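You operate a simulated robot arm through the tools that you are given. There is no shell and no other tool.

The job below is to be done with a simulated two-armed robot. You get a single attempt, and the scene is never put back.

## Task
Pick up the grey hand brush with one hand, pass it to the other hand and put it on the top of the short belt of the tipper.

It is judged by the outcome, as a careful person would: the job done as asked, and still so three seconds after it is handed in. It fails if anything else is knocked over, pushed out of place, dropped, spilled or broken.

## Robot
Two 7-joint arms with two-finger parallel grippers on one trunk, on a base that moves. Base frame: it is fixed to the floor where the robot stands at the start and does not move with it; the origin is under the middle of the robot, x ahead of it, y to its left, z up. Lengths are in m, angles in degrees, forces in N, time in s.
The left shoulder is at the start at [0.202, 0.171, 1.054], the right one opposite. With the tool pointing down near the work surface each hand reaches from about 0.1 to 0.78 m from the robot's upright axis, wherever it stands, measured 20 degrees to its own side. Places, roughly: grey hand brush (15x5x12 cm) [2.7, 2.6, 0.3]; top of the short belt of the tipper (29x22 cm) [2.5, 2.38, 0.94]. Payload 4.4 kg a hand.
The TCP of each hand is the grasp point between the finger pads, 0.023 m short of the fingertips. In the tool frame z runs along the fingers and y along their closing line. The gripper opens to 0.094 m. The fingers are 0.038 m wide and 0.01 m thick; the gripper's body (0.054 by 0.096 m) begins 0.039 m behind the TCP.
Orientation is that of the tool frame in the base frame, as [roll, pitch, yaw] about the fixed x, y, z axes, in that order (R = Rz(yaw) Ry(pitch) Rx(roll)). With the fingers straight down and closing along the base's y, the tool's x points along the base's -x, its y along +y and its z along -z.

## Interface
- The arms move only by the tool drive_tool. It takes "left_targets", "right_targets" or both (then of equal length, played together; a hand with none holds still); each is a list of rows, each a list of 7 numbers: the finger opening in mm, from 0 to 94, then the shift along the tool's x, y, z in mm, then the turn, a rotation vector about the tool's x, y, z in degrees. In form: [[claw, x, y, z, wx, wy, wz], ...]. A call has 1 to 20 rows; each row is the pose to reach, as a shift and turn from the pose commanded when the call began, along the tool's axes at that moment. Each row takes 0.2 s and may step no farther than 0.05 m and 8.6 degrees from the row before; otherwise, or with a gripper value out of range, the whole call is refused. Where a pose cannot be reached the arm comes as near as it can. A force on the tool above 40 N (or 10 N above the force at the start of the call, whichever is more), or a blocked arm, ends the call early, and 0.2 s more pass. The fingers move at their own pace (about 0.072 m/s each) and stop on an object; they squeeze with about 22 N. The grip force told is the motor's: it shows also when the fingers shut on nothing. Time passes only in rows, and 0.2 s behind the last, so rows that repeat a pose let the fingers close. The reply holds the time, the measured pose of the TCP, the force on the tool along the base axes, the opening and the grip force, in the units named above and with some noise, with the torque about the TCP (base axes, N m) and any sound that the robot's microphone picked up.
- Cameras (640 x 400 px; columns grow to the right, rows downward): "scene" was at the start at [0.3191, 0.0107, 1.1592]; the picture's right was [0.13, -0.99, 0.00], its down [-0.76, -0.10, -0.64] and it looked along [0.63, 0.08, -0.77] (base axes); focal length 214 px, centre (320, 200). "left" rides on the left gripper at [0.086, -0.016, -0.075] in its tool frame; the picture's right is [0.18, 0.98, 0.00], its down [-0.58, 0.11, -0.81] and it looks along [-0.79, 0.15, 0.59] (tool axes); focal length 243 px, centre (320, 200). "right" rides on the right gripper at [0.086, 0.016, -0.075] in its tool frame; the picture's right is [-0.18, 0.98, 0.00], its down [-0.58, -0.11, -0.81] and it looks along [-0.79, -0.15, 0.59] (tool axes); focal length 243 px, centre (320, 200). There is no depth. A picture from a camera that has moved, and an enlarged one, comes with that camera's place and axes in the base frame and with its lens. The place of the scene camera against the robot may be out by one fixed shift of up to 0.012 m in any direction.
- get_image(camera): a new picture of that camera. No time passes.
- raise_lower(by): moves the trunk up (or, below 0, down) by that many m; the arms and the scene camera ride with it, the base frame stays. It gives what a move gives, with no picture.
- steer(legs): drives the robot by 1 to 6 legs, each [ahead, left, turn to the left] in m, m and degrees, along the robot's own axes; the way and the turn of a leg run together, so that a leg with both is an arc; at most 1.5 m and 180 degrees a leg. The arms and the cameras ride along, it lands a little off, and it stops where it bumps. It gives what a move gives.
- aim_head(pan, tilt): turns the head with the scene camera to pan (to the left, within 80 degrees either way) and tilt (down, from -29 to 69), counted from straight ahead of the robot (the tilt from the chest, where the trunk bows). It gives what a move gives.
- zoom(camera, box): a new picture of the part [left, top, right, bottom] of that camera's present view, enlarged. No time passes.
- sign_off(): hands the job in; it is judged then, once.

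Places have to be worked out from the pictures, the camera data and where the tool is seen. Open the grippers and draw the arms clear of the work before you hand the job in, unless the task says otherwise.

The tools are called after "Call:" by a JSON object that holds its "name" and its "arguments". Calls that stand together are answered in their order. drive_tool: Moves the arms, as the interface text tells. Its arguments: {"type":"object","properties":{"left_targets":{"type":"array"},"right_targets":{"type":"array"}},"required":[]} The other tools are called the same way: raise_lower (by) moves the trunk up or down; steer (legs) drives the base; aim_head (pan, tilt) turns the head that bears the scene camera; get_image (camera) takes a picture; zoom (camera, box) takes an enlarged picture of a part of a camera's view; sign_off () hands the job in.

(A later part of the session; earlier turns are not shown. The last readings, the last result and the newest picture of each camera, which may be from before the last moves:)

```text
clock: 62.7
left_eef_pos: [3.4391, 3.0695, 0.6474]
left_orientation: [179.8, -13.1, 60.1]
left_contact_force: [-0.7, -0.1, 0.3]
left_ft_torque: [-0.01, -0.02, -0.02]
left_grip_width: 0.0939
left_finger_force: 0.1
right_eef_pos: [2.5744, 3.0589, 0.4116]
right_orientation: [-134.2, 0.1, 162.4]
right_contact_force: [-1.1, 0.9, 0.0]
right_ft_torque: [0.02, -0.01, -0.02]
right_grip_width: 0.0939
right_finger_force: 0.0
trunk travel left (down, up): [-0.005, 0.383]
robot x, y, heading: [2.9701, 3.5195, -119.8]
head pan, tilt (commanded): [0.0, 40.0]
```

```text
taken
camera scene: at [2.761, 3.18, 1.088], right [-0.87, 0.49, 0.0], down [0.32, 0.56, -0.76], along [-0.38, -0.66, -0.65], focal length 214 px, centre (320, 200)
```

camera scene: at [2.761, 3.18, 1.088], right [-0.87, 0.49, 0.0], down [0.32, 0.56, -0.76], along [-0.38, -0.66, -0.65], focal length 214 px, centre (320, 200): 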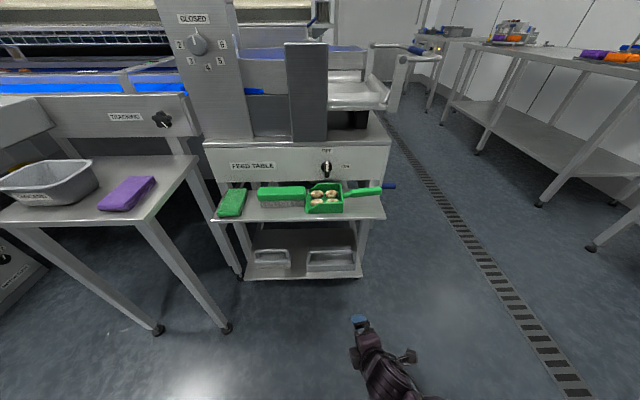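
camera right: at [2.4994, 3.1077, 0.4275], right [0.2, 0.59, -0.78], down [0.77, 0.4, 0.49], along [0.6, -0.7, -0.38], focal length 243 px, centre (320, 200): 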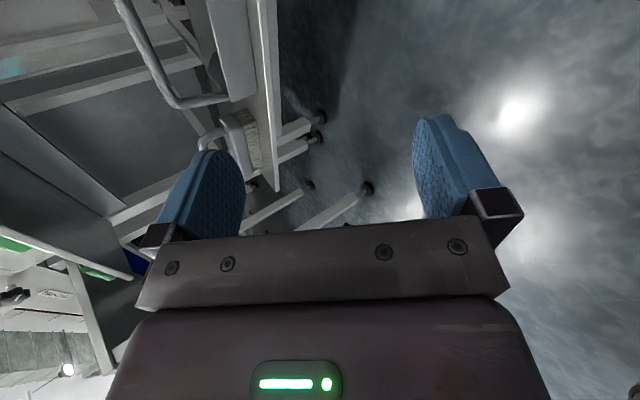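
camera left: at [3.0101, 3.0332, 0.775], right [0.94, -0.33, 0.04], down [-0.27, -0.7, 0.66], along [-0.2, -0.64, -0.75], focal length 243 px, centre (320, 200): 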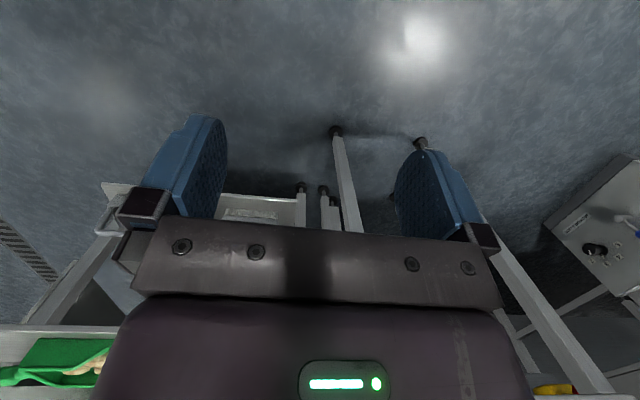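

Now I zoom on the right fingertips to calibrate the scene camera against the reported tool pose, and on the brush for precise placement.

Call:
{"name": "zoom", "arguments": {"camera": "scene", "box": [320, 290, 400, 340]}}

Call:
{"name": "zoom", "arguments": {"camera": "scene", "box": [235, 235, 315, 285]}}

Call:
{"name": "get_image", "arguments": {"camera": "right"}}

```text
8.00 times, centred on (360, 315) of scene
camera zoom: at [2.761, 3.18, 1.088], right [-0.87, 0.49, 0.0], down [0.32, 0.56, -0.76], along [-0.38, -0.66, -0.65], focal length 1716 px, centre (0, -720)
```

zoom: 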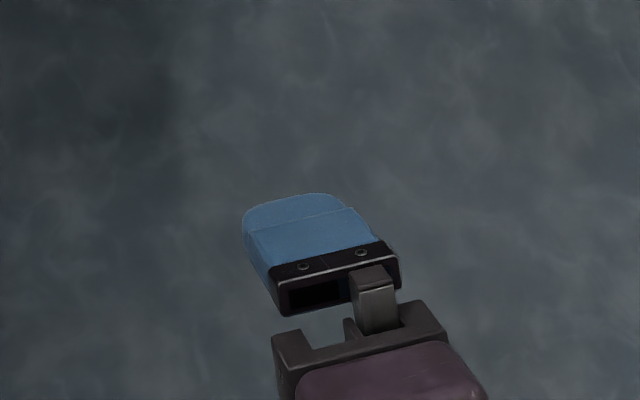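

```text
8.00 times, centred on (275, 260) of scene
camera zoom: at [2.761, 3.18, 1.088], right [-0.87, 0.49, 0.0], down [0.32, 0.56, -0.76], along [-0.38, -0.66, -0.65], focal length 1716 px, centre (680, -280)
```

zoom: 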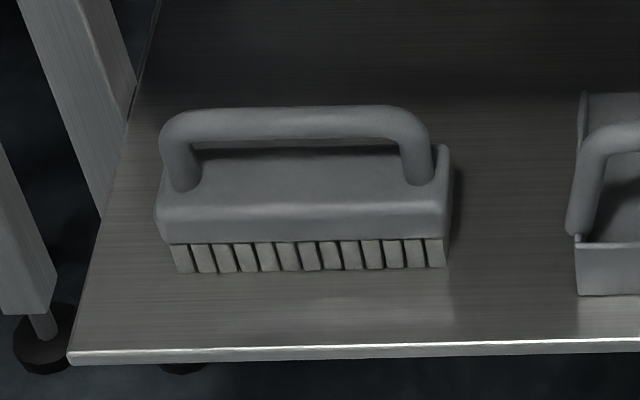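

```text
taken
camera right: at [2.5126, 3.1449, 0.4529], right [0.38, 0.6, -0.7], down [0.71, 0.3, 0.64], along [0.6, -0.74, -0.31], focal length 243 px, centre (320, 200)
```

right: 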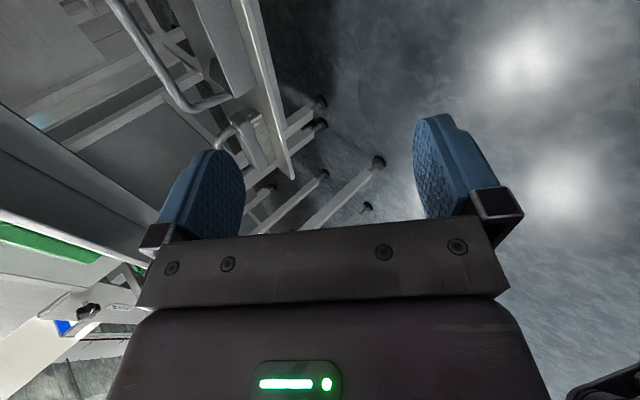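

The fingertip appears about 1.6 cm right of where the stated camera pose predicts, so true positions lie ~1.2–1.6 cm further left than my raw estimates; bar centre ≈ (2.678, 2.637, 0.395). I test in free space whether the right hand can retract 100 mm along its fingers and come back, for a straight final approach.

Call:
{"name": "drive_tool", "arguments": {"right_targets": [[94, 0, 0, -33, 0, 0, 0], [94, 0, 0, -66, 0, 0, 0], [94, 0, 0, -100, 0, 0, 0], [94, 0, 0, -100, 0, 0, 0]]}}

```text
clock: 63.6
left_eef_pos: [3.4421, 3.0706, 0.647]
left_orientation: [180.0, -13.1, 60.3]
left_contact_force: [0.3, 0.2, 0.0]
left_ft_torque: [-0.01, 0.04, -0.01]
left_grip_width: 0.0936
left_finger_force: 0.0
right_eef_pos: [2.5806, 3.0518, 0.5334]
right_orientation: [-125.2, -0.5, 163.1]
right_contact_force: [0.2, 0.5, -0.6]
right_ft_torque: [-0.01, 0.03, -0.05]
right_grip_width: 0.0941
right_finger_force: 0.0
trunk travel left (down, up): [-0.005, 0.383]
robot x, y, heading: [2.9698, 3.5173, -119.7]
head pan, tilt (commanded): [0.0, 40.0]
stopped in row 4 (right hand): the arm was blocked; the commanded pose is now the measured one
```

Pulling straight back is blocked by my own trunk (the tool was deflected upward), but vertical motion at ~0.6 m ahead is free. So I'll use a flatter hand (≈37° down) at the right height and let the base drive the fingers around the bar; I lower the hand back to z≈0.425 first.

Call:
{"name": "drive_tool", "arguments": {"right_targets": [[94, 0, 29, 21, -0.6, 0, 0], [94, 0, 59, 41, -1.2, 0, 0], [94, 0, 88, 62, -1.8, 0, 0], [94, 0, 88, 62, -1.8, 0, 0]]}}

```text
clock: 64.8
left_eef_pos: [3.4429, 3.0721, 0.644]
left_orientation: [-179.9, -13.4, 60.1]
left_contact_force: [0.0, -1.0, 0.4]
left_ft_torque: [0.04, 0.0, -0.02]
left_grip_width: 0.094
left_finger_force: 0.0
right_eef_pos: [2.5528, 3.0526, 0.4269]
right_orientation: [-126.2, -2.5, 162.3]
right_contact_force: [0.6, -0.6, -0.2]
right_ft_torque: [0.02, 0.02, -0.02]
right_grip_width: 0.0939
right_finger_force: 0.0
trunk travel left (down, up): [-0.005, 0.383]
robot x, y, heading: [2.969, 3.5144, -119.3]
head pan, tilt (commanded): [0.0, 40.0]
stopped in row 4 (right hand): the arm was blocked; the commanded pose is now the measured one
```

It deflected slightly again, since the flatter wrist sits further back. I shift the hand a bit forward and left to (≈0.63, −0.11) where it was free before.

Call:
{"name": "drive_tool", "arguments": {"right_targets": [[94, -9, -5, 7, -0.6, -0.5, 0.7], [94, -18, -10, 14, -1.2, -1, 1.4], [94, -27, -15, 20, -1.8, -1.5, 2], [94, -27, -15, 20, -1.8, -1.5, 2]]}}

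```text
clock: 65.8
left_eef_pos: [3.4387, 3.0712, 0.6496]
left_orientation: [179.5, -13.0, 60.1]
left_contact_force: [-0.2, -0.2, 1.1]
left_ft_torque: [0.02, 0.03, -0.01]
left_grip_width: 0.094
left_finger_force: 0.0
right_eef_pos: [2.5629, 3.0228, 0.4274]
right_orientation: [-127.9, -0.5, 162.4]
right_contact_force: [0.4, -0.2, -0.7]
right_ft_torque: [0.0, 0.03, -0.02]
right_grip_width: 0.0942
right_finger_force: 0.0
trunk travel left (down, up): [-0.005, 0.383]
robot x, y, heading: [2.9692, 3.5184, -119.5]
head pan, tilt (commanded): [0.0, 40.0]
```

Good, free there: TCP at (0.63 ahead, −0.11 left) with the fingers 38° down. Now I turn to heading −110° and drive to a standoff about 15 cm short of the bar.

Call:
{"name": "steer", "arguments": {"legs": [[0, 0, 9.5], [0.144, 0.077, 0]]}}

Call:
{"name": "get_image", "arguments": {"camera": "right"}}

Call:
{"name": "get_image", "arguments": {"camera": "scene"}}

```text
clock: 68.0
left_eef_pos: [3.5324, 2.9937, 0.6483]
left_orientation: [179.7, -13.0, 70.0]
left_contact_force: [-0.9, -0.6, -0.4]
left_ft_torque: [-0.03, -0.02, 0.03]
left_grip_width: 0.094
left_finger_force: 0.0
right_eef_pos: [2.6749, 2.7963, 0.4282]
right_orientation: [-127.7, -0.5, 172.2]
right_contact_force: [-0.3, 0.4, 0.3]
right_ft_torque: [0.0, 0.01, 0.02]
right_grip_width: 0.0941
right_finger_force: 0.1
trunk travel left (down, up): [-0.005, 0.383]
robot x, y, heading: [2.99, 3.3549, -110.0]
head pan, tilt (commanded): [0.0, 40.0]
```

```text
taken
camera right: at [2.5991, 2.875, 0.4625], right [0.26, 0.57, -0.78], down [0.66, 0.48, 0.58], along [0.71, -0.66, -0.25], focal length 243 px, centre (320, 200)
```

right: 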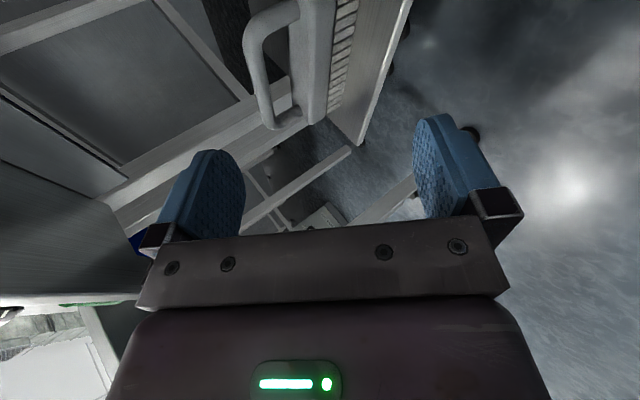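

```text
taken
camera scene: at [2.8437, 2.989, 1.0885], right [-0.94, 0.34, -0.01], down [0.22, 0.61, -0.76], along [-0.26, -0.72, -0.65], focal length 214 px, centre (320, 200)
```

scene: 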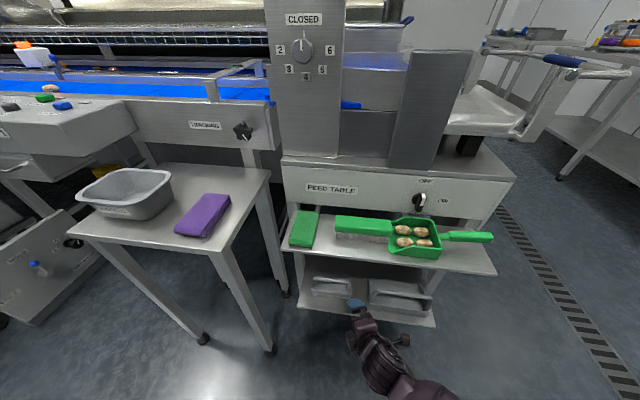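

The wrist camera now shows the brush handle clearly. I zoom both cameras on the brush to triangulate the bar.

Call:
{"name": "zoom", "arguments": {"camera": "right", "box": [200, 0, 440, 150]}}

Call:
{"name": "zoom", "arguments": {"camera": "scene", "box": [290, 260, 450, 360]}}

```text
2.67 times, centred on (320, 75) of right
camera zoom: at [2.5991, 2.875, 0.4625], right [0.26, 0.57, -0.78], down [0.66, 0.48, 0.58], along [0.71, -0.66, -0.25], focal length 647 px, centre (320, 533)
```

zoom: 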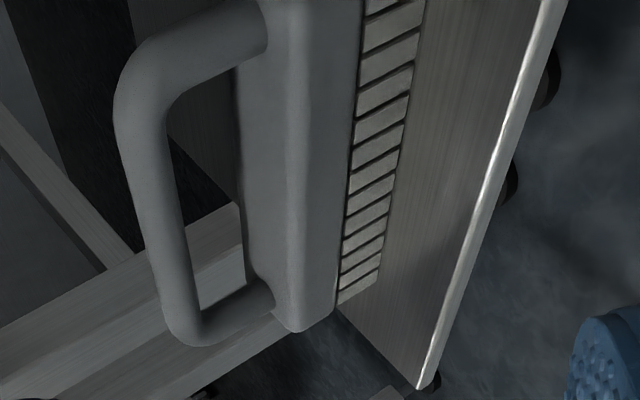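

```text
4.00 times, centred on (370, 310) of scene
camera zoom: at [2.8437, 2.989, 1.0885], right [-0.94, 0.34, -0.01], down [0.22, 0.61, -0.76], along [-0.26, -0.72, -0.65], focal length 858 px, centre (120, -240)
```

zoom: 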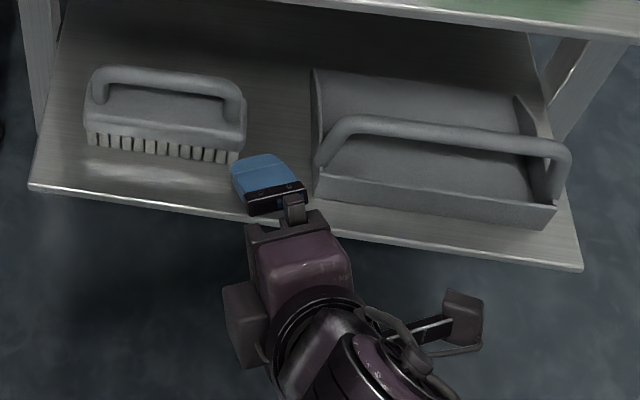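

Both views agree: bar centre ≈ (2.680, 2.634, 0.383), running at about −29…−31°, and my present approach line (heading −98°) aims ~3 cm right of its centre, as wanted. I lower the hand to z≈0.40 with an 80 mm opening so the fingers pass above and below the bar.

Call:
{"name": "drive_tool", "arguments": {"right_targets": [[80, 0, 11, 8, 0, 0, 0], [80, 0, 22, 17, 0, 0, 0], [80, 0, 22, 17, 0, 0, 0]]}}

Call:
{"name": "get_image", "arguments": {"camera": "right"}}

```text
clock: 68.8
left_eef_pos: [3.5321, 2.9935, 0.6476]
left_orientation: [179.8, -12.7, 70.0]
left_contact_force: [0.8, 0.4, -0.3]
left_ft_torque: [0.0, 0.0, 0.0]
left_grip_width: 0.094
left_finger_force: 0.0
right_eef_pos: [2.6619, 2.7955, 0.4036]
right_orientation: [-127.2, -1.9, 171.9]
right_contact_force: [-0.3, -0.1, 0.7]
right_ft_torque: [0.01, 0.02, 0.01]
right_grip_width: 0.0797
right_finger_force: 0.1
trunk travel left (down, up): [-0.005, 0.383]
robot x, y, heading: [2.9903, 3.3524, -109.7]
head pan, tilt (commanded): [0.0, 40.0]
```

```text
taken
camera right: at [2.5866, 2.874, 0.4406], right [0.24, 0.57, -0.79], down [0.68, 0.49, 0.55], along [0.7, -0.67, -0.27], focal length 243 px, centre (320, 200)
```

right: 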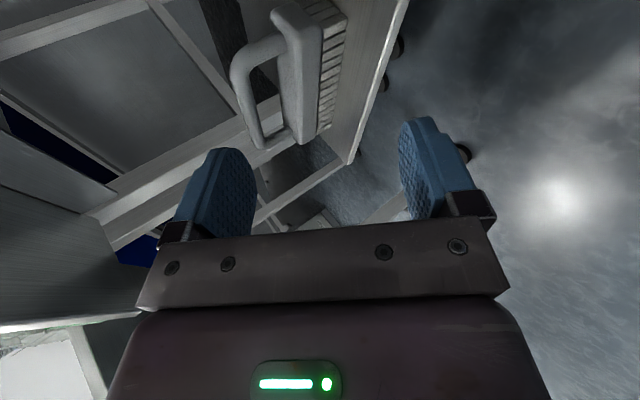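

The hand sits at (2.662, 2.796, 0.404), drifting ~13 mm right. I zoom again through the wrist camera to re-measure the bar from this pose.

Call:
{"name": "zoom", "arguments": {"camera": "right", "box": [200, 0, 440, 150]}}

Call:
{"name": "zoom", "arguments": {"camera": "scene", "box": [290, 260, 450, 360]}}

```text
2.67 times, centred on (320, 75) of right
camera zoom: at [2.5866, 2.874, 0.4406], right [0.24, 0.57, -0.79], down [0.68, 0.49, 0.55], along [0.7, -0.67, -0.27], focal length 647 px, centre (320, 533)
```

zoom: 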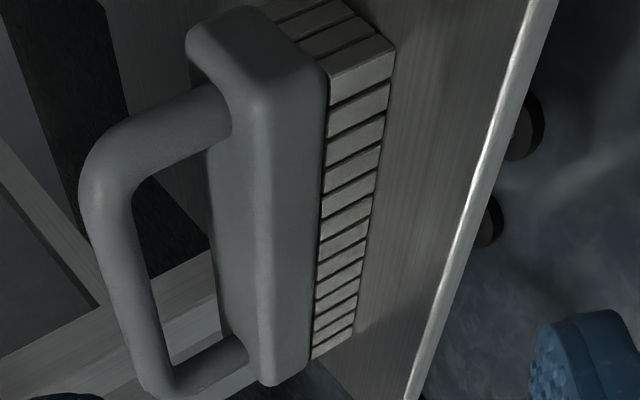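

```text
4.00 times, centred on (370, 310) of scene
camera zoom: at [2.8466, 2.9911, 1.0904], right [-0.94, 0.34, 0.0], down [0.22, 0.6, -0.77], along [-0.26, -0.72, -0.64], focal length 858 px, centre (120, -240)
```

zoom: 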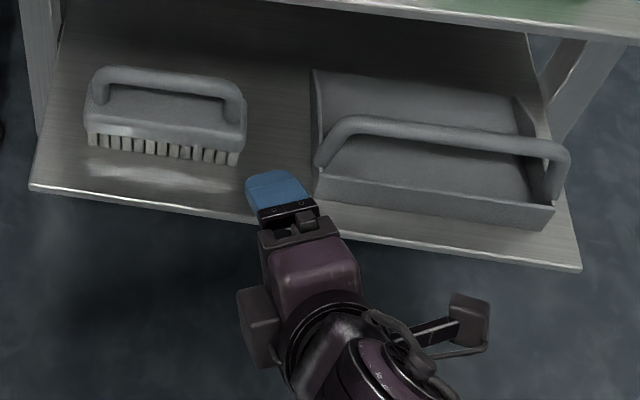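

Re-measured bar centre (2.679, 2.633, 0.381), consistent. To align the fingers better with the bar's normal I turn the robot 7° right and shift left, still standing ~14 cm short, before the straight run-in.

Call:
{"name": "steer", "arguments": {"legs": [[0, 0, -7.3], [0.008, 0.119, 0]]}}

Call:
{"name": "get_image", "arguments": {"camera": "right"}}

Call:
{"name": "get_image", "arguments": {"camera": "scene"}}

```text
clock: 71.0
left_eef_pos: [3.5825, 2.8692, 0.6482]
left_orientation: [179.7, -13.1, 62.8]
left_contact_force: [-0.1, -0.2, 0.0]
left_ft_torque: [-0.01, 0.02, -0.03]
left_grip_width: 0.0941
left_finger_force: 0.0
right_eef_pos: [2.6942, 2.782, 0.4008]
right_orientation: [-127.5, -1.8, 164.7]
right_contact_force: [0.6, 0.3, 0.2]
right_ft_torque: [0.02, -0.02, -0.01]
right_grip_width: 0.0798
right_finger_force: 0.1
trunk travel left (down, up): [-0.005, 0.383]
robot x, y, heading: [3.0893, 3.2964, -117.0]
head pan, tilt (commanded): [0.0, 40.0]
```

```text
taken
camera right: at [2.6305, 2.8686, 0.4372], right [0.31, 0.53, -0.79], down [0.73, 0.4, 0.56], along [0.61, -0.75, -0.27], focal length 243 px, centre (320, 200)
```

right: 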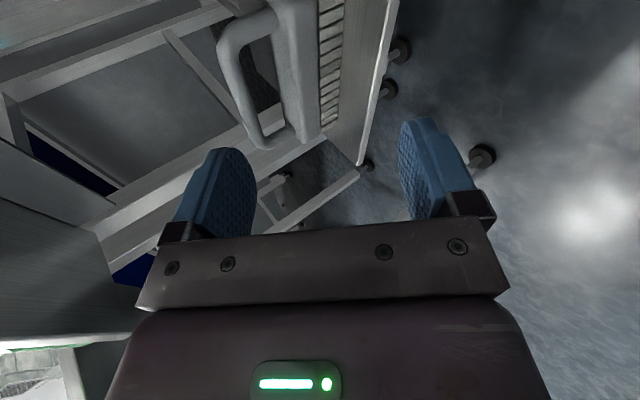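

```text
taken
camera scene: at [2.9003, 2.9492, 1.0887], right [-0.89, 0.45, 0.0], down [0.3, 0.57, -0.76], along [-0.34, -0.68, -0.64], focal length 214 px, centre (320, 200)
```

scene: 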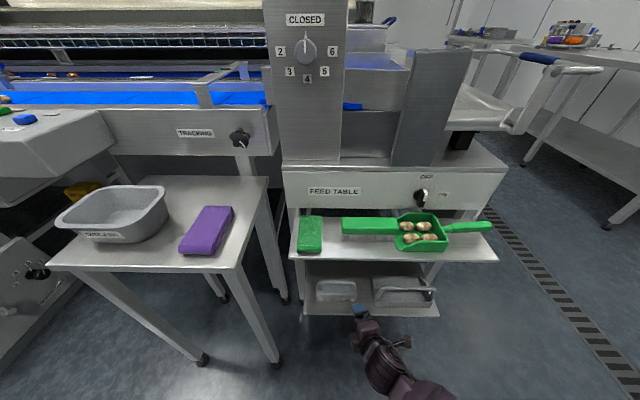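

The bar's predicted image position matches this view within a few pixels. I drive in the first two thirds (9 cm) and check.

Call:
{"name": "steer", "arguments": {"legs": [[0.09, 0.018, 0]]}}

Call:
{"name": "get_image", "arguments": {"camera": "right"}}

Call:
{"name": "zoom", "arguments": {"camera": "scene", "box": [280, 230, 440, 330]}}

```text
clock: 72.1
left_eef_pos: [3.5605, 2.7818, 0.6468]
left_orientation: [179.9, -13.0, 62.8]
left_contact_force: [-0.2, -0.3, 0.8]
left_ft_torque: [0.0, -0.01, 0.01]
left_grip_width: 0.0939
left_finger_force: 0.1
right_eef_pos: [2.6698, 2.6938, 0.4014]
right_orientation: [-127.5, -2.1, 164.7]
right_contact_force: [0.8, -0.3, 0.2]
right_ft_torque: [-0.01, 0.01, -0.01]
right_grip_width: 0.0801
right_finger_force: 0.0
trunk travel left (down, up): [-0.005, 0.383]
robot x, y, heading: [3.0647, 3.2083, -117.3]
head pan, tilt (commanded): [0.0, 40.0]
```

```text
taken
camera right: at [2.605, 2.7818, 0.4378], right [0.31, 0.54, -0.79], down [0.73, 0.39, 0.56], along [0.61, -0.75, -0.27], focal length 243 px, centre (320, 200)
```

right: 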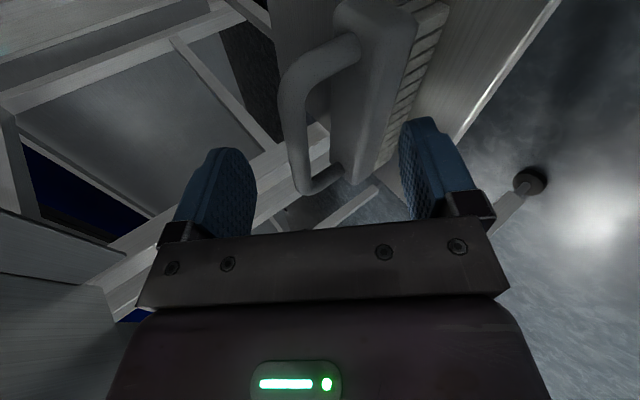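

```text
4.00 times, centred on (360, 280) of scene
camera zoom: at [2.878, 2.8616, 1.0888], right [-0.89, 0.45, 0.0], down [0.29, 0.57, -0.77], along [-0.35, -0.68, -0.64], focal length 858 px, centre (160, -120)
```

zoom: 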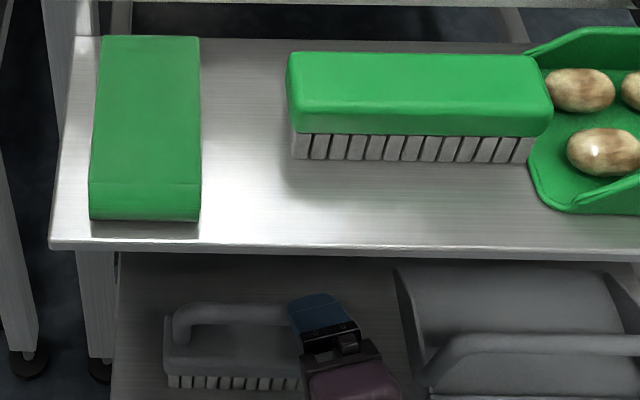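

The bar is now between the two fingers in the wrist view. I zoom for an exact reading before the final few centimetres.

Call:
{"name": "zoom", "arguments": {"camera": "right", "box": [200, 0, 440, 230]}}

Call:
{"name": "zoom", "arguments": {"camera": "scene", "box": [310, 290, 390, 340]}}

```text
1.74 times, centred on (320, 115) of right
camera zoom: at [2.605, 2.7818, 0.4378], right [0.31, 0.54, -0.79], down [0.73, 0.39, 0.56], along [0.61, -0.75, -0.27], focal length 422 px, centre (320, 348)
```

zoom: 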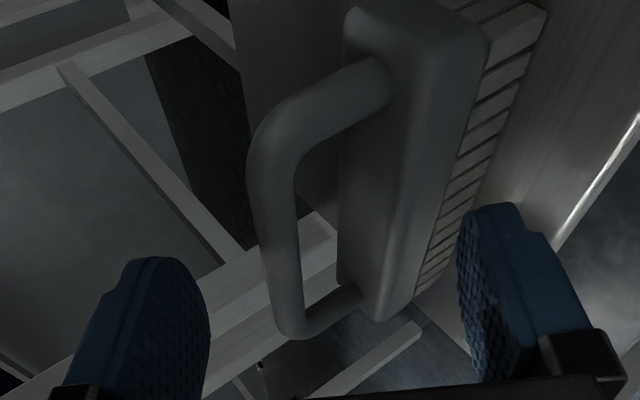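

```text
8.00 times, centred on (350, 315) of scene
camera zoom: at [2.878, 2.8616, 1.0888], right [-0.89, 0.45, 0.0], down [0.29, 0.57, -0.77], along [-0.35, -0.68, -0.64], focal length 1716 px, centre (80, -720)
```

zoom: 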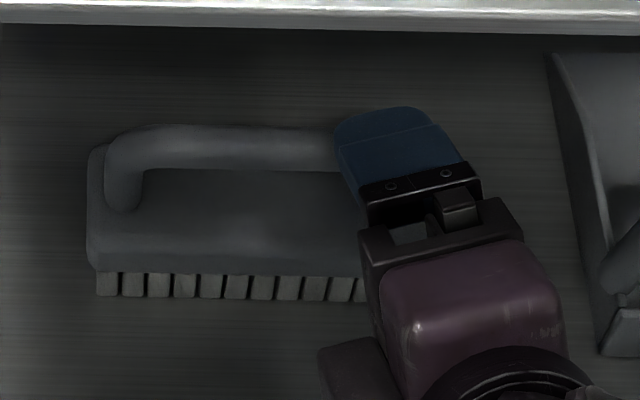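

From the wrist view, straight-in motion would meet the bar ~3.3 cm right of its centre, close to the right post, so I add 9 mm of left shift. Final run-in: base 49 mm ahead, 20 mm left.

Call:
{"name": "steer", "arguments": {"legs": [[0.049, 0.02, 0]]}}

Call:
{"name": "zoom", "arguments": {"camera": "right", "box": [160, 0, 480, 230]}}

Call:
{"name": "zoom", "arguments": {"camera": "scene", "box": [290, 260, 410, 335]}}

```text
clock: 73.1
left_eef_pos: [3.5561, 2.7291, 0.6466]
left_orientation: [179.8, -12.9, 62.8]
left_contact_force: [0.1, -0.6, -0.4]
left_ft_torque: [0.0, 0.01, 0.0]
left_grip_width: 0.0941
left_finger_force: 0.0
right_eef_pos: [2.6645, 2.6403, 0.4015]
right_orientation: [-127.4, -2.3, 164.7]
right_contact_force: [-0.3, -0.7, -0.5]
right_ft_torque: [0.0, 0.02, -0.01]
right_grip_width: 0.0805
right_finger_force: 0.1
trunk travel left (down, up): [-0.005, 0.383]
robot x, y, heading: [3.0627, 3.1555, -117.0]
head pan, tilt (commanded): [0.0, 40.0]
```

```text
1.74 times, centred on (320, 115) of right
camera zoom: at [2.6002, 2.7282, 0.4391], right [0.31, 0.54, -0.79], down [0.73, 0.39, 0.55], along [0.61, -0.75, -0.27], focal length 422 px, centre (320, 348)
```

zoom: 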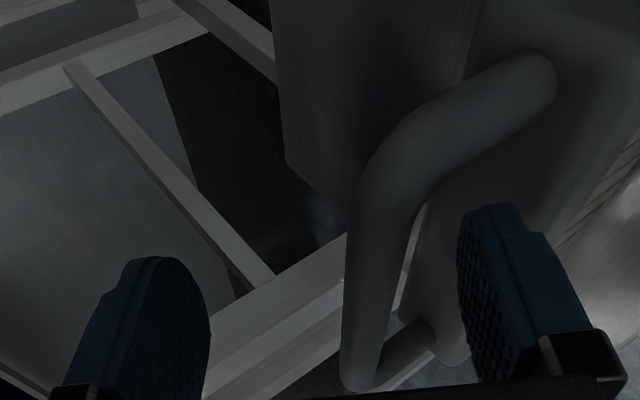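

```text
5.33 times, centred on (350, 298) of scene
camera zoom: at [2.8751, 2.8086, 1.0892], right [-0.89, 0.45, 0.0], down [0.29, 0.57, -0.77], along [-0.35, -0.68, -0.64], focal length 1144 px, centre (160, -320)
```

zoom: 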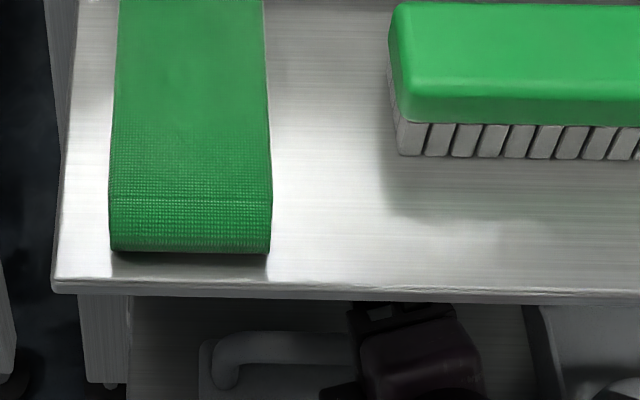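

The bar is now between the pads (slightly nearer the lower finger), about 1.4 cm inside the tips. I narrow the opening to 64 mm and lower ~12 mm to centre it.

Call:
{"name": "drive_tool", "arguments": {"right_targets": [[66, 0, 0, 0, 0, 0, 0], [64, 0, 5, 4, 0, 0, 0], [64, 0, 10, 7, 0, 0, 0], [64, 0, 10, 7, 0, 0, 0]]}}

Call:
{"name": "zoom", "arguments": {"camera": "right", "box": [160, 0, 480, 230]}}

```text
clock: 74.1
left_eef_pos: [3.5567, 2.7284, 0.6476]
left_orientation: [180.0, -12.8, 62.8]
left_contact_force: [-0.5, 0.2, 0.2]
left_ft_torque: [0.02, 0.02, 0.02]
left_grip_width: 0.0941
left_finger_force: 0.2
right_eef_pos: [2.6577, 2.64, 0.3928]
right_orientation: [-127.1, -2.8, 164.8]
right_contact_force: [-0.1, -0.3, -0.3]
right_ft_torque: [0.01, -0.01, 0.05]
right_grip_width: 0.0641
right_finger_force: 0.1
trunk travel left (down, up): [-0.005, 0.383]
robot x, y, heading: [3.0593, 3.1501, -116.7]
head pan, tilt (commanded): [0.0, 40.0]
```

```text
1.74 times, centred on (320, 115) of right
camera zoom: at [2.5948, 2.7283, 0.43], right [0.3, 0.53, -0.79], down [0.74, 0.4, 0.55], along [0.6, -0.75, -0.28], focal length 422 px, centre (320, 348)
```

zoom: 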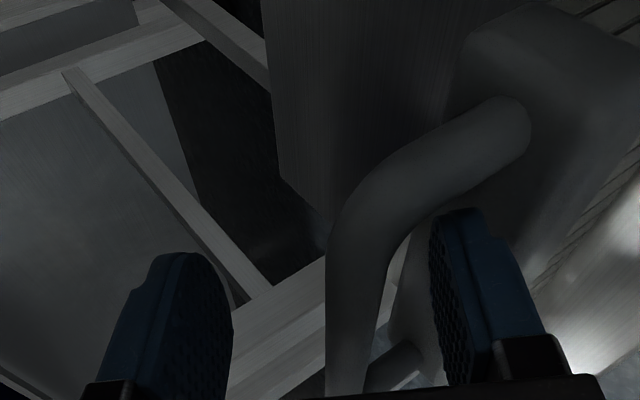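

The bar is well centred between the pads, ~2.2 cm right of its middle with the post clear. I close the gripper.

Call:
{"name": "drive_tool", "arguments": {"right_targets": [[30, 0, 0, 0, 0, 0, 0], [10, 0, 0, 0, 0, 0, 0], [0, 0, 0, 0, 0, 0, 0], [0, 0, 0, 0, 0, 0, 0], [0, 0, 0, 0, 0, 0, 0], [0, 0, 0, 0, 0, 0, 0]]}}

Call:
{"name": "zoom", "arguments": {"camera": "right", "box": [160, 0, 480, 230]}}

```text
clock: 75.5
left_eef_pos: [3.5559, 2.7296, 0.6476]
left_orientation: [179.9, -12.9, 62.8]
left_contact_force: [-0.6, 0.5, 0.1]
left_ft_torque: [-0.05, 0.01, 0.0]
left_grip_width: 0.0941
left_finger_force: 0.0
right_eef_pos: [2.6593, 2.641, 0.3919]
right_orientation: [-127.2, -2.6, 164.6]
right_contact_force: [-0.7, -1.2, 11.9]
right_ft_torque: [-0.66, -1.01, -0.05]
right_grip_width: 0.0184
right_finger_force: 22.5
trunk travel left (down, up): [-0.005, 0.383]
robot x, y, heading: [3.0639, 3.1558, -117.0]
head pan, tilt (commanded): [0.0, 40.0]
```

```text
1.74 times, centred on (320, 115) of right
camera zoom: at [2.5949, 2.7285, 0.4289], right [0.3, 0.53, -0.79], down [0.74, 0.4, 0.55], along [0.6, -0.75, -0.28], focal length 422 px, centre (320, 348)
```

zoom: 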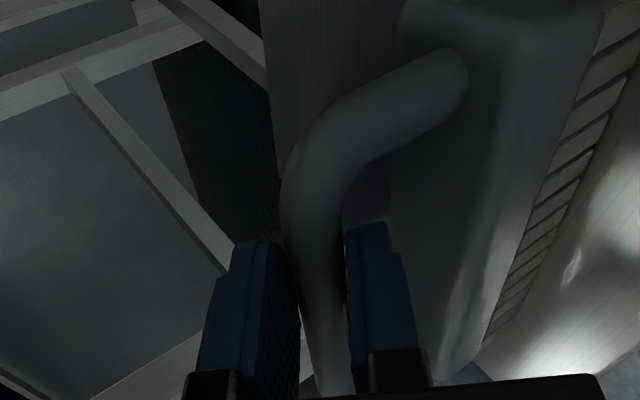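

Firm grip: width 18 mm, 22.5 N. I lift gently with the trunk by 25 mm and check.

Call:
{"name": "raise_lower", "arguments": {"by": 0.025}}

Call:
{"name": "zoom", "arguments": {"camera": "right", "box": [160, 0, 640, 300]}}

Call:
{"name": "get_image", "arguments": {"camera": "scene"}}

```text
clock: 76.2
left_eef_pos: [3.5531, 2.7289, 0.6727]
left_orientation: [179.8, -13.1, 62.9]
left_contact_force: [-0.3, -0.1, 0.4]
left_ft_torque: [0.05, 0.04, -0.01]
left_grip_width: 0.0937
left_finger_force: 0.0
right_eef_pos: [2.6543, 2.6411, 0.4148]
right_orientation: [-127.4, -2.8, 164.6]
right_contact_force: [-0.1, 0.1, -1.8]
right_ft_torque: [-0.01, 0.01, 0.0]
right_grip_width: 0.0151
right_finger_force: 21.7
trunk travel left (down, up): [-0.03, 0.358]
robot x, y, heading: [3.0616, 3.1551, -117.0]
head pan, tilt (commanded): [0.0, 40.0]
```

```text
1.33 times, centred on (400, 150) of right
camera zoom: at [2.5918, 2.7284, 0.4518], right [0.3, 0.54, -0.79], down [0.74, 0.39, 0.55], along [0.6, -0.75, -0.28], focal length 324 px, centre (213, 267)
```

zoom: 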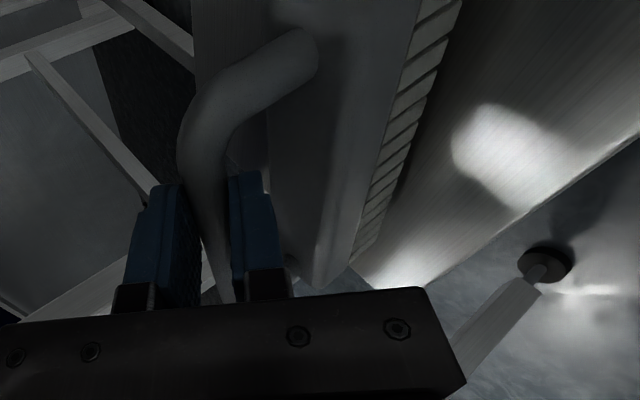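

```text
taken
camera scene: at [2.878, 2.821, 1.1171], right [-0.89, 0.45, 0.0], down [0.3, 0.57, -0.76], along [-0.34, -0.68, -0.65], focal length 214 px, centre (320, 200)
```

scene: 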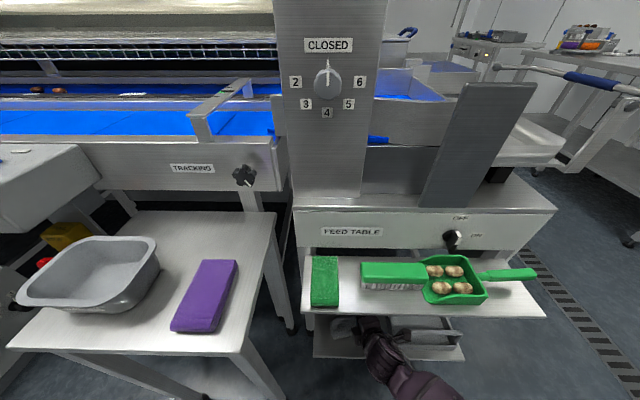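

The brush hangs free (about 1.8 N more weight). I back straight out from between the shelves by 0.35 m.

Call:
{"name": "steer", "arguments": {"legs": [[-0.15, 0, 0], [-0.2, 0, 0]]}}

Call:
{"name": "get_image", "arguments": {"camera": "scene"}}

Call:
{"name": "get_image", "arguments": {"camera": "right"}}

```text
clock: 78.8
left_eef_pos: [3.7123, 3.0378, 0.6737]
left_orientation: [179.8, -12.9, 62.7]
left_contact_force: [-0.6, -1.3, -0.5]
left_ft_torque: [-0.02, -0.03, -0.01]
left_grip_width: 0.0937
left_finger_force: 0.0
right_eef_pos: [2.8141, 2.9552, 0.4141]
right_orientation: [-127.2, -2.8, 164.6]
right_contact_force: [0.1, -0.1, -2.0]
right_ft_torque: [0.02, -0.01, 0.0]
right_grip_width: 0.0154
right_finger_force: 22.1
trunk travel left (down, up): [-0.03, 0.358]
robot x, y, heading: [3.2229, 3.4661, -117.0]
head pan, tilt (commanded): [0.0, 40.0]
```

```text
taken
camera scene: at [3.0371, 3.1344, 1.1169], right [-0.89, 0.46, 0.0], down [0.3, 0.57, -0.76], along [-0.35, -0.68, -0.65], focal length 214 px, centre (320, 200)
```

scene: 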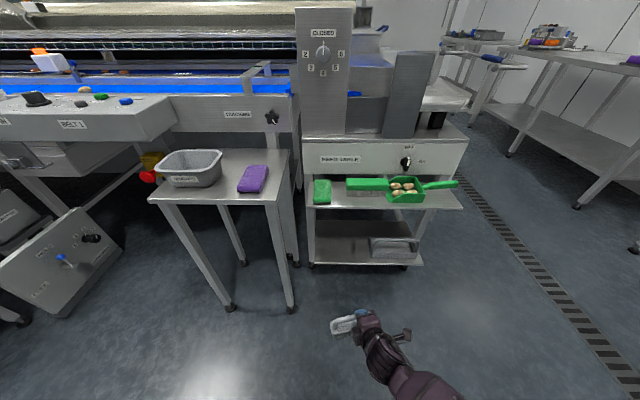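

```text
taken
camera right: at [2.7499, 3.0426, 0.4521], right [0.3, 0.53, -0.79], down [0.74, 0.39, 0.55], along [0.6, -0.75, -0.28], focal length 243 px, centre (320, 200)
```

right: 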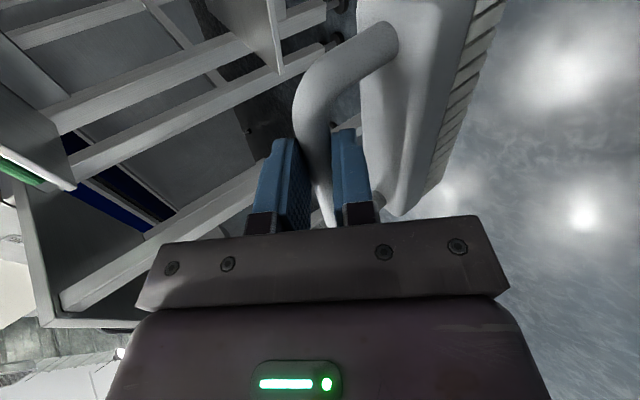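

The brush is out with everything else undisturbed. I raise the trunk by 0.33 m, which both the handover and the placing need.

Call:
{"name": "raise_lower", "arguments": {"by": 0.33}}

Call:
{"name": "get_image", "arguments": {"camera": "scene"}}

```text
clock: 82.0
left_eef_pos: [3.7158, 3.0406, 1.0012]
left_orientation: [-180.0, -12.9, 62.5]
left_contact_force: [-0.3, 1.4, 0.0]
left_ft_torque: [0.0, -0.01, -0.03]
left_grip_width: 0.0939
left_finger_force: 0.1
right_eef_pos: [2.8158, 2.9549, 0.7468]
right_orientation: [-127.2, -3.1, 164.5]
right_contact_force: [-0.3, -0.3, -2.0]
right_ft_torque: [0.03, 0.05, 0.02]
right_grip_width: 0.0155
right_finger_force: 21.9
trunk travel left (down, up): [-0.36, 0.028]
robot x, y, heading: [3.2206, 3.4679, -117.4]
head pan, tilt (commanded): [0.0, 40.0]
```

```text
taken
camera scene: at [3.1484, 3.3427, 1.4917], right [-0.89, 0.46, 0.0], down [0.29, 0.57, -0.77], along [-0.35, -0.68, -0.64], focal length 214 px, centre (320, 200)
```

scene: 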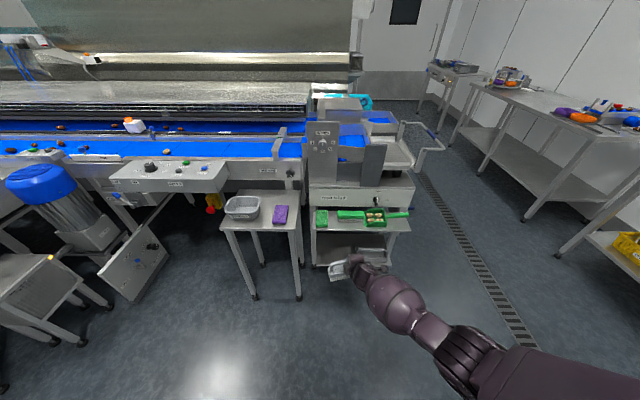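

Raising the trunk moved the head (and shoulders) back ~0.2 m, so reach ahead will be shorter; I need to know how near the base can stand. I look straight down now that the chest has leaned back.

Call:
{"name": "aim_head", "arguments": {"pan": 0, "tilt": 69}}

Call:
{"name": "get_image", "arguments": {"camera": "scene"}}

```text
clock: 82.9
left_eef_pos: [3.715, 3.0408, 1.0017]
left_orientation: [-180.0, -12.7, 62.5]
left_contact_force: [-0.2, -0.1, 0.4]
left_ft_torque: [-0.02, 0.02, 0.02]
left_grip_width: 0.0939
left_finger_force: 0.0
right_eef_pos: [2.8154, 2.955, 0.7465]
right_orientation: [-127.2, -3.0, 164.4]
right_contact_force: [-0.1, -0.5, -1.5]
right_ft_torque: [0.03, 0.02, 0.02]
right_grip_width: 0.0152
right_finger_force: 22.0
trunk travel left (down, up): [-0.36, 0.028]
robot x, y, heading: [3.2255, 3.4658, -116.9]
head pan, tilt (commanded): [0.0, 68.8]
```

```text
taken
camera scene: at [3.1616, 3.3685, 1.4557], right [-0.89, 0.46, 0.0], down [0.43, 0.83, -0.36], along [-0.17, -0.32, -0.93], focal length 214 px, centre (320, 200)
```

scene: 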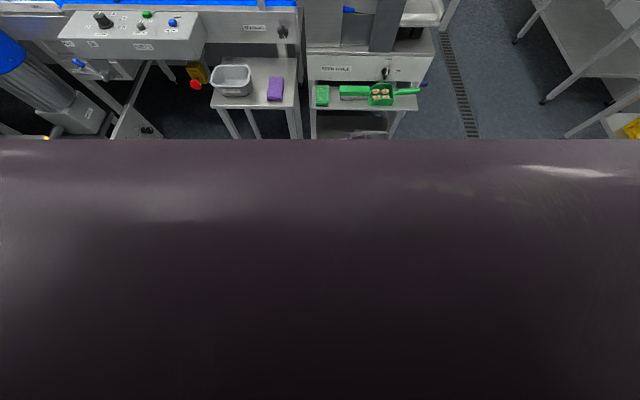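

The chest hides the base, so I'll use the left wrist camera instead. I bring the left hand in front, turning it to its handover/placing attitude (tool x to the left, fingers 75° down), which also tests its reach.

Call:
{"name": "drive_tool", "arguments": {"left_targets": [[94, -32, -32, -7, -1.81, -1.81, 7.3], [94, -63, -63, -14, -3.62, -3.62, 14.6], [94, -95, -95, -21, -5.43, -5.43, 21.9], [94, -127, -127, -29, -7.23, -7.23, 29.2], [94, -158, -158, -36, -9.04, -9.04, 36.5], [94, -190, -190, -43, -10.85, -10.85, 43.8], [94, -222, -222, -50, -12.66, -12.66, 51.1], [94, -253, -253, -57, -14.47, -14.47, 58.4], [94, -285, -285, -64, -16.28, -16.28, 65.7], [94, -317, -317, -72, -18.08, -18.08, 73.0], [94, -348, -348, -79, -19.89, -19.89, 80.3], [94, -380, -380, -86, -21.7, -21.7, 87.6], [94, -380, -380, -86, -21.7, -21.7, 87.6]]}}

Call:
{"name": "get_image", "arguments": {"camera": "left"}}

Call:
{"name": "get_image", "arguments": {"camera": "scene"}}

```text
clock: 85.7
left_eef_pos: [3.1994, 2.8689, 1.005]
left_orientation: [165.2, 0.0, -26.9]
left_contact_force: [-0.2, 0.7, 0.2]
left_ft_torque: [0.0, -0.01, 0.03]
left_grip_width: 0.094
left_finger_force: 0.0
right_eef_pos: [2.8152, 2.9561, 0.7472]
right_orientation: [-127.2, -3.1, 164.5]
right_contact_force: [0.2, -0.5, -2.0]
right_ft_torque: [0.06, 0.04, -0.03]
right_grip_width: 0.0152
right_finger_force: 21.8
trunk travel left (down, up): [-0.36, 0.028]
robot x, y, heading: [3.2242, 3.4659, -117.2]
head pan, tilt (commanded): [0.0, 68.8]
```

```text
taken
camera left: at [3.2915, 2.8616, 1.0728], right [-0.27, -0.93, 0.25], down [-0.47, 0.35, 0.81], along [-0.84, 0.1, -0.53], focal length 243 px, centre (320, 200)
```

left: 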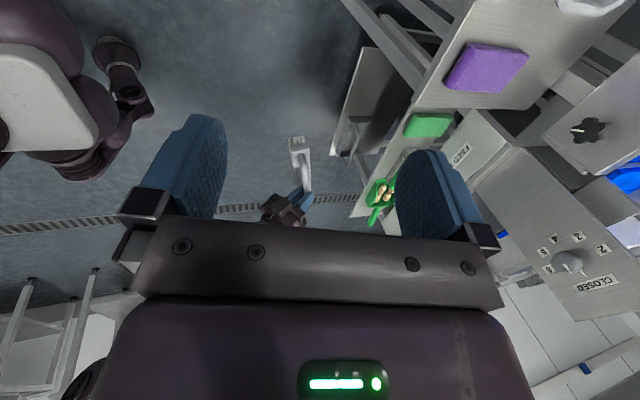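

```text
taken
camera scene: at [3.1625, 3.3689, 1.4557], right [-0.89, 0.46, 0.0], down [0.42, 0.83, -0.36], along [-0.17, -0.32, -0.93], focal length 214 px, centre (320, 200)
```

scene: 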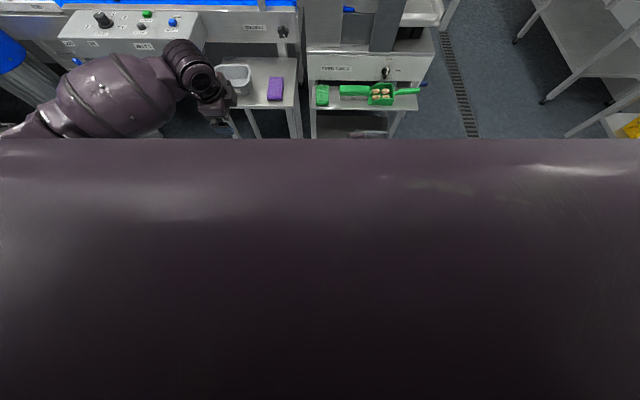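

The left hand reached its attitude easily, and its camera shows parts of my base at the left of the picture. I zoom there to gauge the base's front extent.

Call:
{"name": "zoom", "arguments": {"camera": "left", "box": [0, 0, 240, 200]}}

```text
2.00 times, centred on (120, 100) of left
camera zoom: at [3.2915, 2.8616, 1.0728], right [-0.27, -0.93, 0.25], down [-0.47, 0.35, 0.81], along [-0.84, 0.1, -0.53], focal length 485 px, centre (720, 400)
```

zoom: 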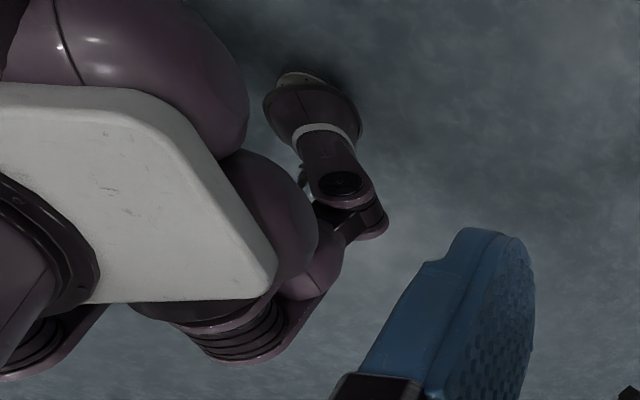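

The base's front parts end at about 0.26 m ahead of my axis, so I can stand close enough to the shelf. Now I bring the brush to the handover spot (≈0.55 ahead, −0.05 left, z≈0.90) with the right hand.

Call:
{"name": "drive_tool", "arguments": {"right_targets": [[0, -20, -16, -30, 0, 0, 0], [0, -40, -32, -60, 0, 0, 0], [0, -60, -48, -90, 0, 0, 0], [0, -80, -64, -120, 0, 0, 0], [0, -100, -80, -150, 0, 0, 0], [0, -100, -80, -150, 0, 0, 0]]}}

Call:
{"name": "aim_head", "arguments": {"pan": 0, "tilt": 50}}

Call:
{"name": "get_image", "arguments": {"camera": "scene"}}

Call:
{"name": "get_image", "arguments": {"camera": "left"}}

```text
clock: 87.1
left_eef_pos: [3.198, 2.8696, 1.0045]
left_orientation: [165.0, 0.1, -26.9]
left_contact_force: [-0.4, -0.9, -0.7]
left_ft_torque: [-0.01, -0.01, 0.01]
left_grip_width: 0.0939
left_finger_force: 0.2
right_eef_pos: [2.9366, 2.9959, 0.8944]
right_orientation: [-127.3, -3.1, 164.4]
right_contact_force: [0.6, 0.5, -1.8]
right_ft_torque: [0.06, -0.02, -0.01]
right_grip_width: 0.0156
right_finger_force: 22.4
trunk travel left (down, up): [-0.36, 0.028]
robot x, y, heading: [3.2215, 3.4655, -117.0]
head pan, tilt (commanded): [0.0, 68.8]
```

```text
clock: 88.0
left_eef_pos: [3.1998, 2.8688, 1.0052]
left_orientation: [165.0, 0.0, -26.9]
left_contact_force: [0.7, -0.1, 0.4]
left_ft_torque: [0.0, -0.01, 0.05]
left_grip_width: 0.0941
left_finger_force: 0.1
right_eef_pos: [2.9364, 2.9953, 0.8959]
right_orientation: [-127.3, -3.0, 164.3]
right_contact_force: [0.8, -0.1, -1.9]
right_ft_torque: [0.06, 0.01, 0.0]
right_grip_width: 0.0155
right_finger_force: 22.1
trunk travel left (down, up): [-0.36, 0.028]
robot x, y, heading: [3.225, 3.4687, -117.3]
head pan, tilt (commanded): [0.0, 50.0]
```

```text
taken
camera scene: at [3.1521, 3.3499, 1.4775], right [-0.89, 0.46, 0.0], down [0.35, 0.68, -0.64], along [-0.29, -0.57, -0.77], focal length 214 px, centre (320, 200)
```

scene: 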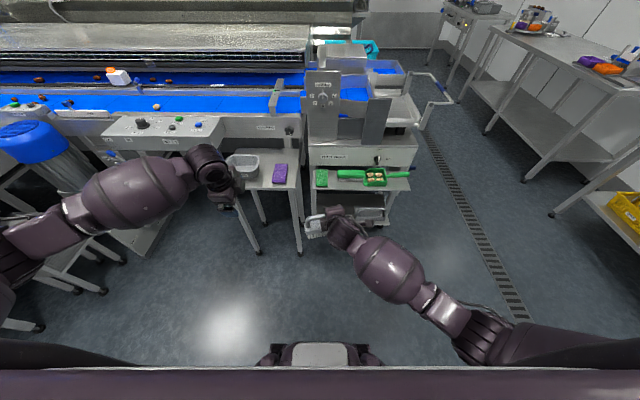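

```text
taken
camera left: at [3.2912, 2.8616, 1.0728], right [-0.27, -0.93, 0.25], down [-0.47, 0.35, 0.81], along [-0.84, 0.1, -0.53], focal length 243 px, centre (320, 200)
```

left: 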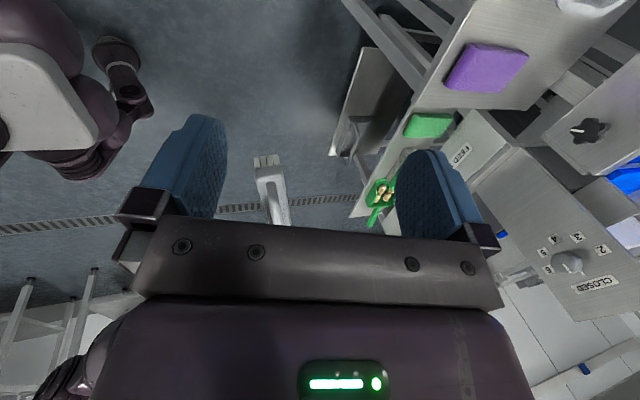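

Base front confirmed at ≈0.26 m. I zoom on the brush in the right hand to measure its bar position and orientation.

Call:
{"name": "zoom", "arguments": {"camera": "scene", "box": [280, 195, 380, 260]}}

Call:
{"name": "zoom", "arguments": {"camera": "scene", "box": [160, 130, 400, 280]}}

Call:
{"name": "get_image", "arguments": {"camera": "right"}}

```text
6.15 times, centred on (330, 228) of scene
camera zoom: at [3.1521, 3.3499, 1.4775], right [-0.89, 0.46, 0.0], down [0.35, 0.68, -0.64], along [-0.29, -0.57, -0.77], focal length 1320 px, centre (258, 31)
```

zoom: 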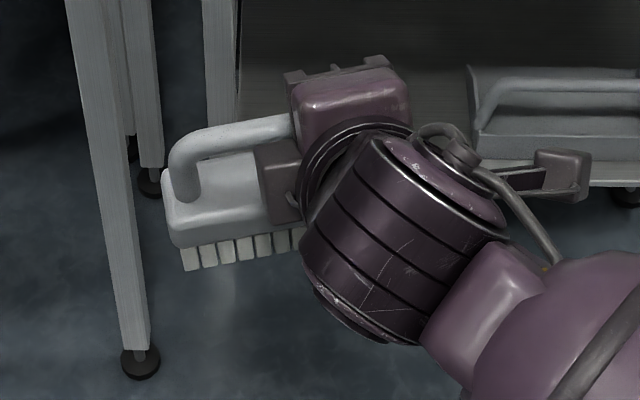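

```text
2.67 times, centred on (280, 205) of scene
camera zoom: at [3.1521, 3.3499, 1.4775], right [-0.89, 0.46, 0.0], down [0.35, 0.68, -0.64], along [-0.29, -0.57, -0.77], focal length 572 px, centre (427, 187)
```

zoom: 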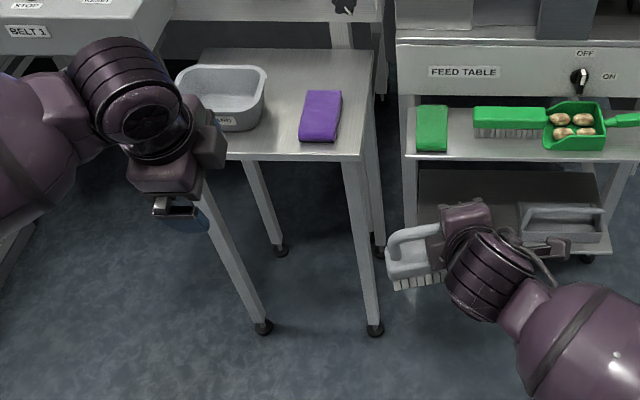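

```text
taken
camera right: at [2.8731, 3.0839, 0.9335], right [0.3, 0.53, -0.79], down [0.74, 0.39, 0.54], along [0.6, -0.75, -0.28], focal length 243 px, centre (320, 200)
```

right: 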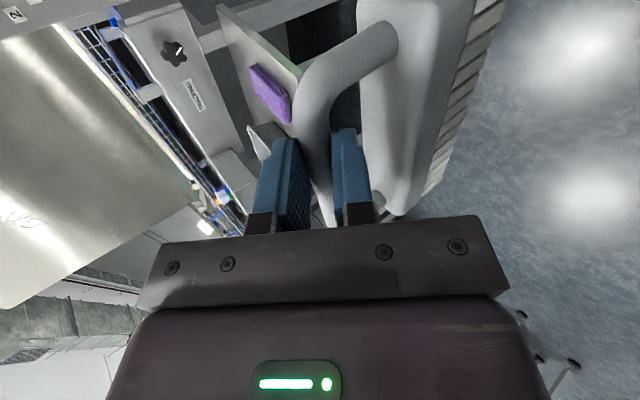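

I notice a box-like part on the inner side of each gripper that matters for the handover clearance; I zoom in on the left gripper to size it.

Call:
{"name": "zoom", "arguments": {"camera": "scene", "box": [175, 135, 265, 225]}}

Call:
{"name": "zoom", "arguments": {"camera": "scene", "box": [300, 195, 360, 240]}}

```text
4.44 times, centred on (220, 180) of scene
camera zoom: at [3.1521, 3.3499, 1.4775], right [-0.89, 0.46, 0.0], down [0.35, 0.68, -0.64], along [-0.29, -0.57, -0.77], focal length 953 px, centre (764, 289)
```

zoom: 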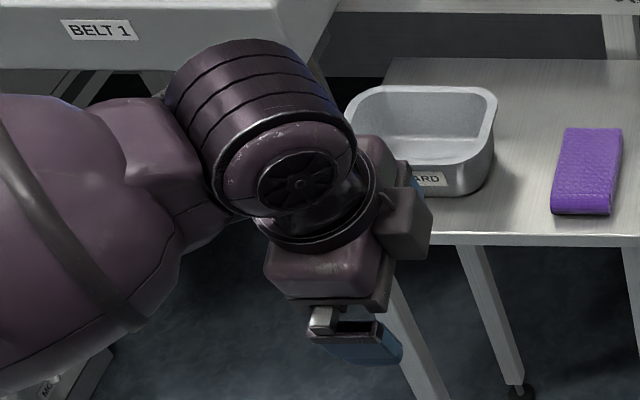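

```text
8.89 times, centred on (330, 218) of scene
camera zoom: at [3.1521, 3.3499, 1.4775], right [-0.89, 0.46, 0.0], down [0.35, 0.68, -0.64], along [-0.29, -0.57, -0.77], focal length 1906 px, centre (231, 44)
```

zoom: 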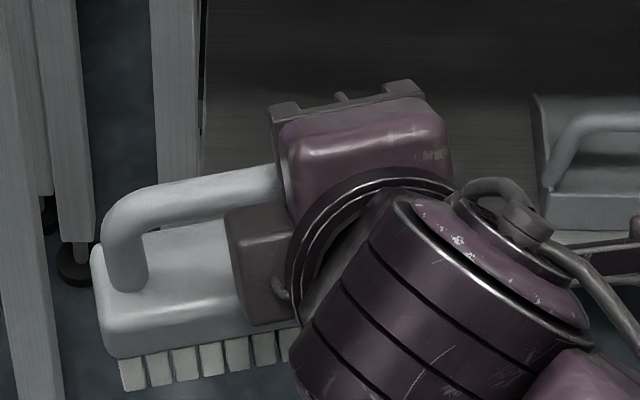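

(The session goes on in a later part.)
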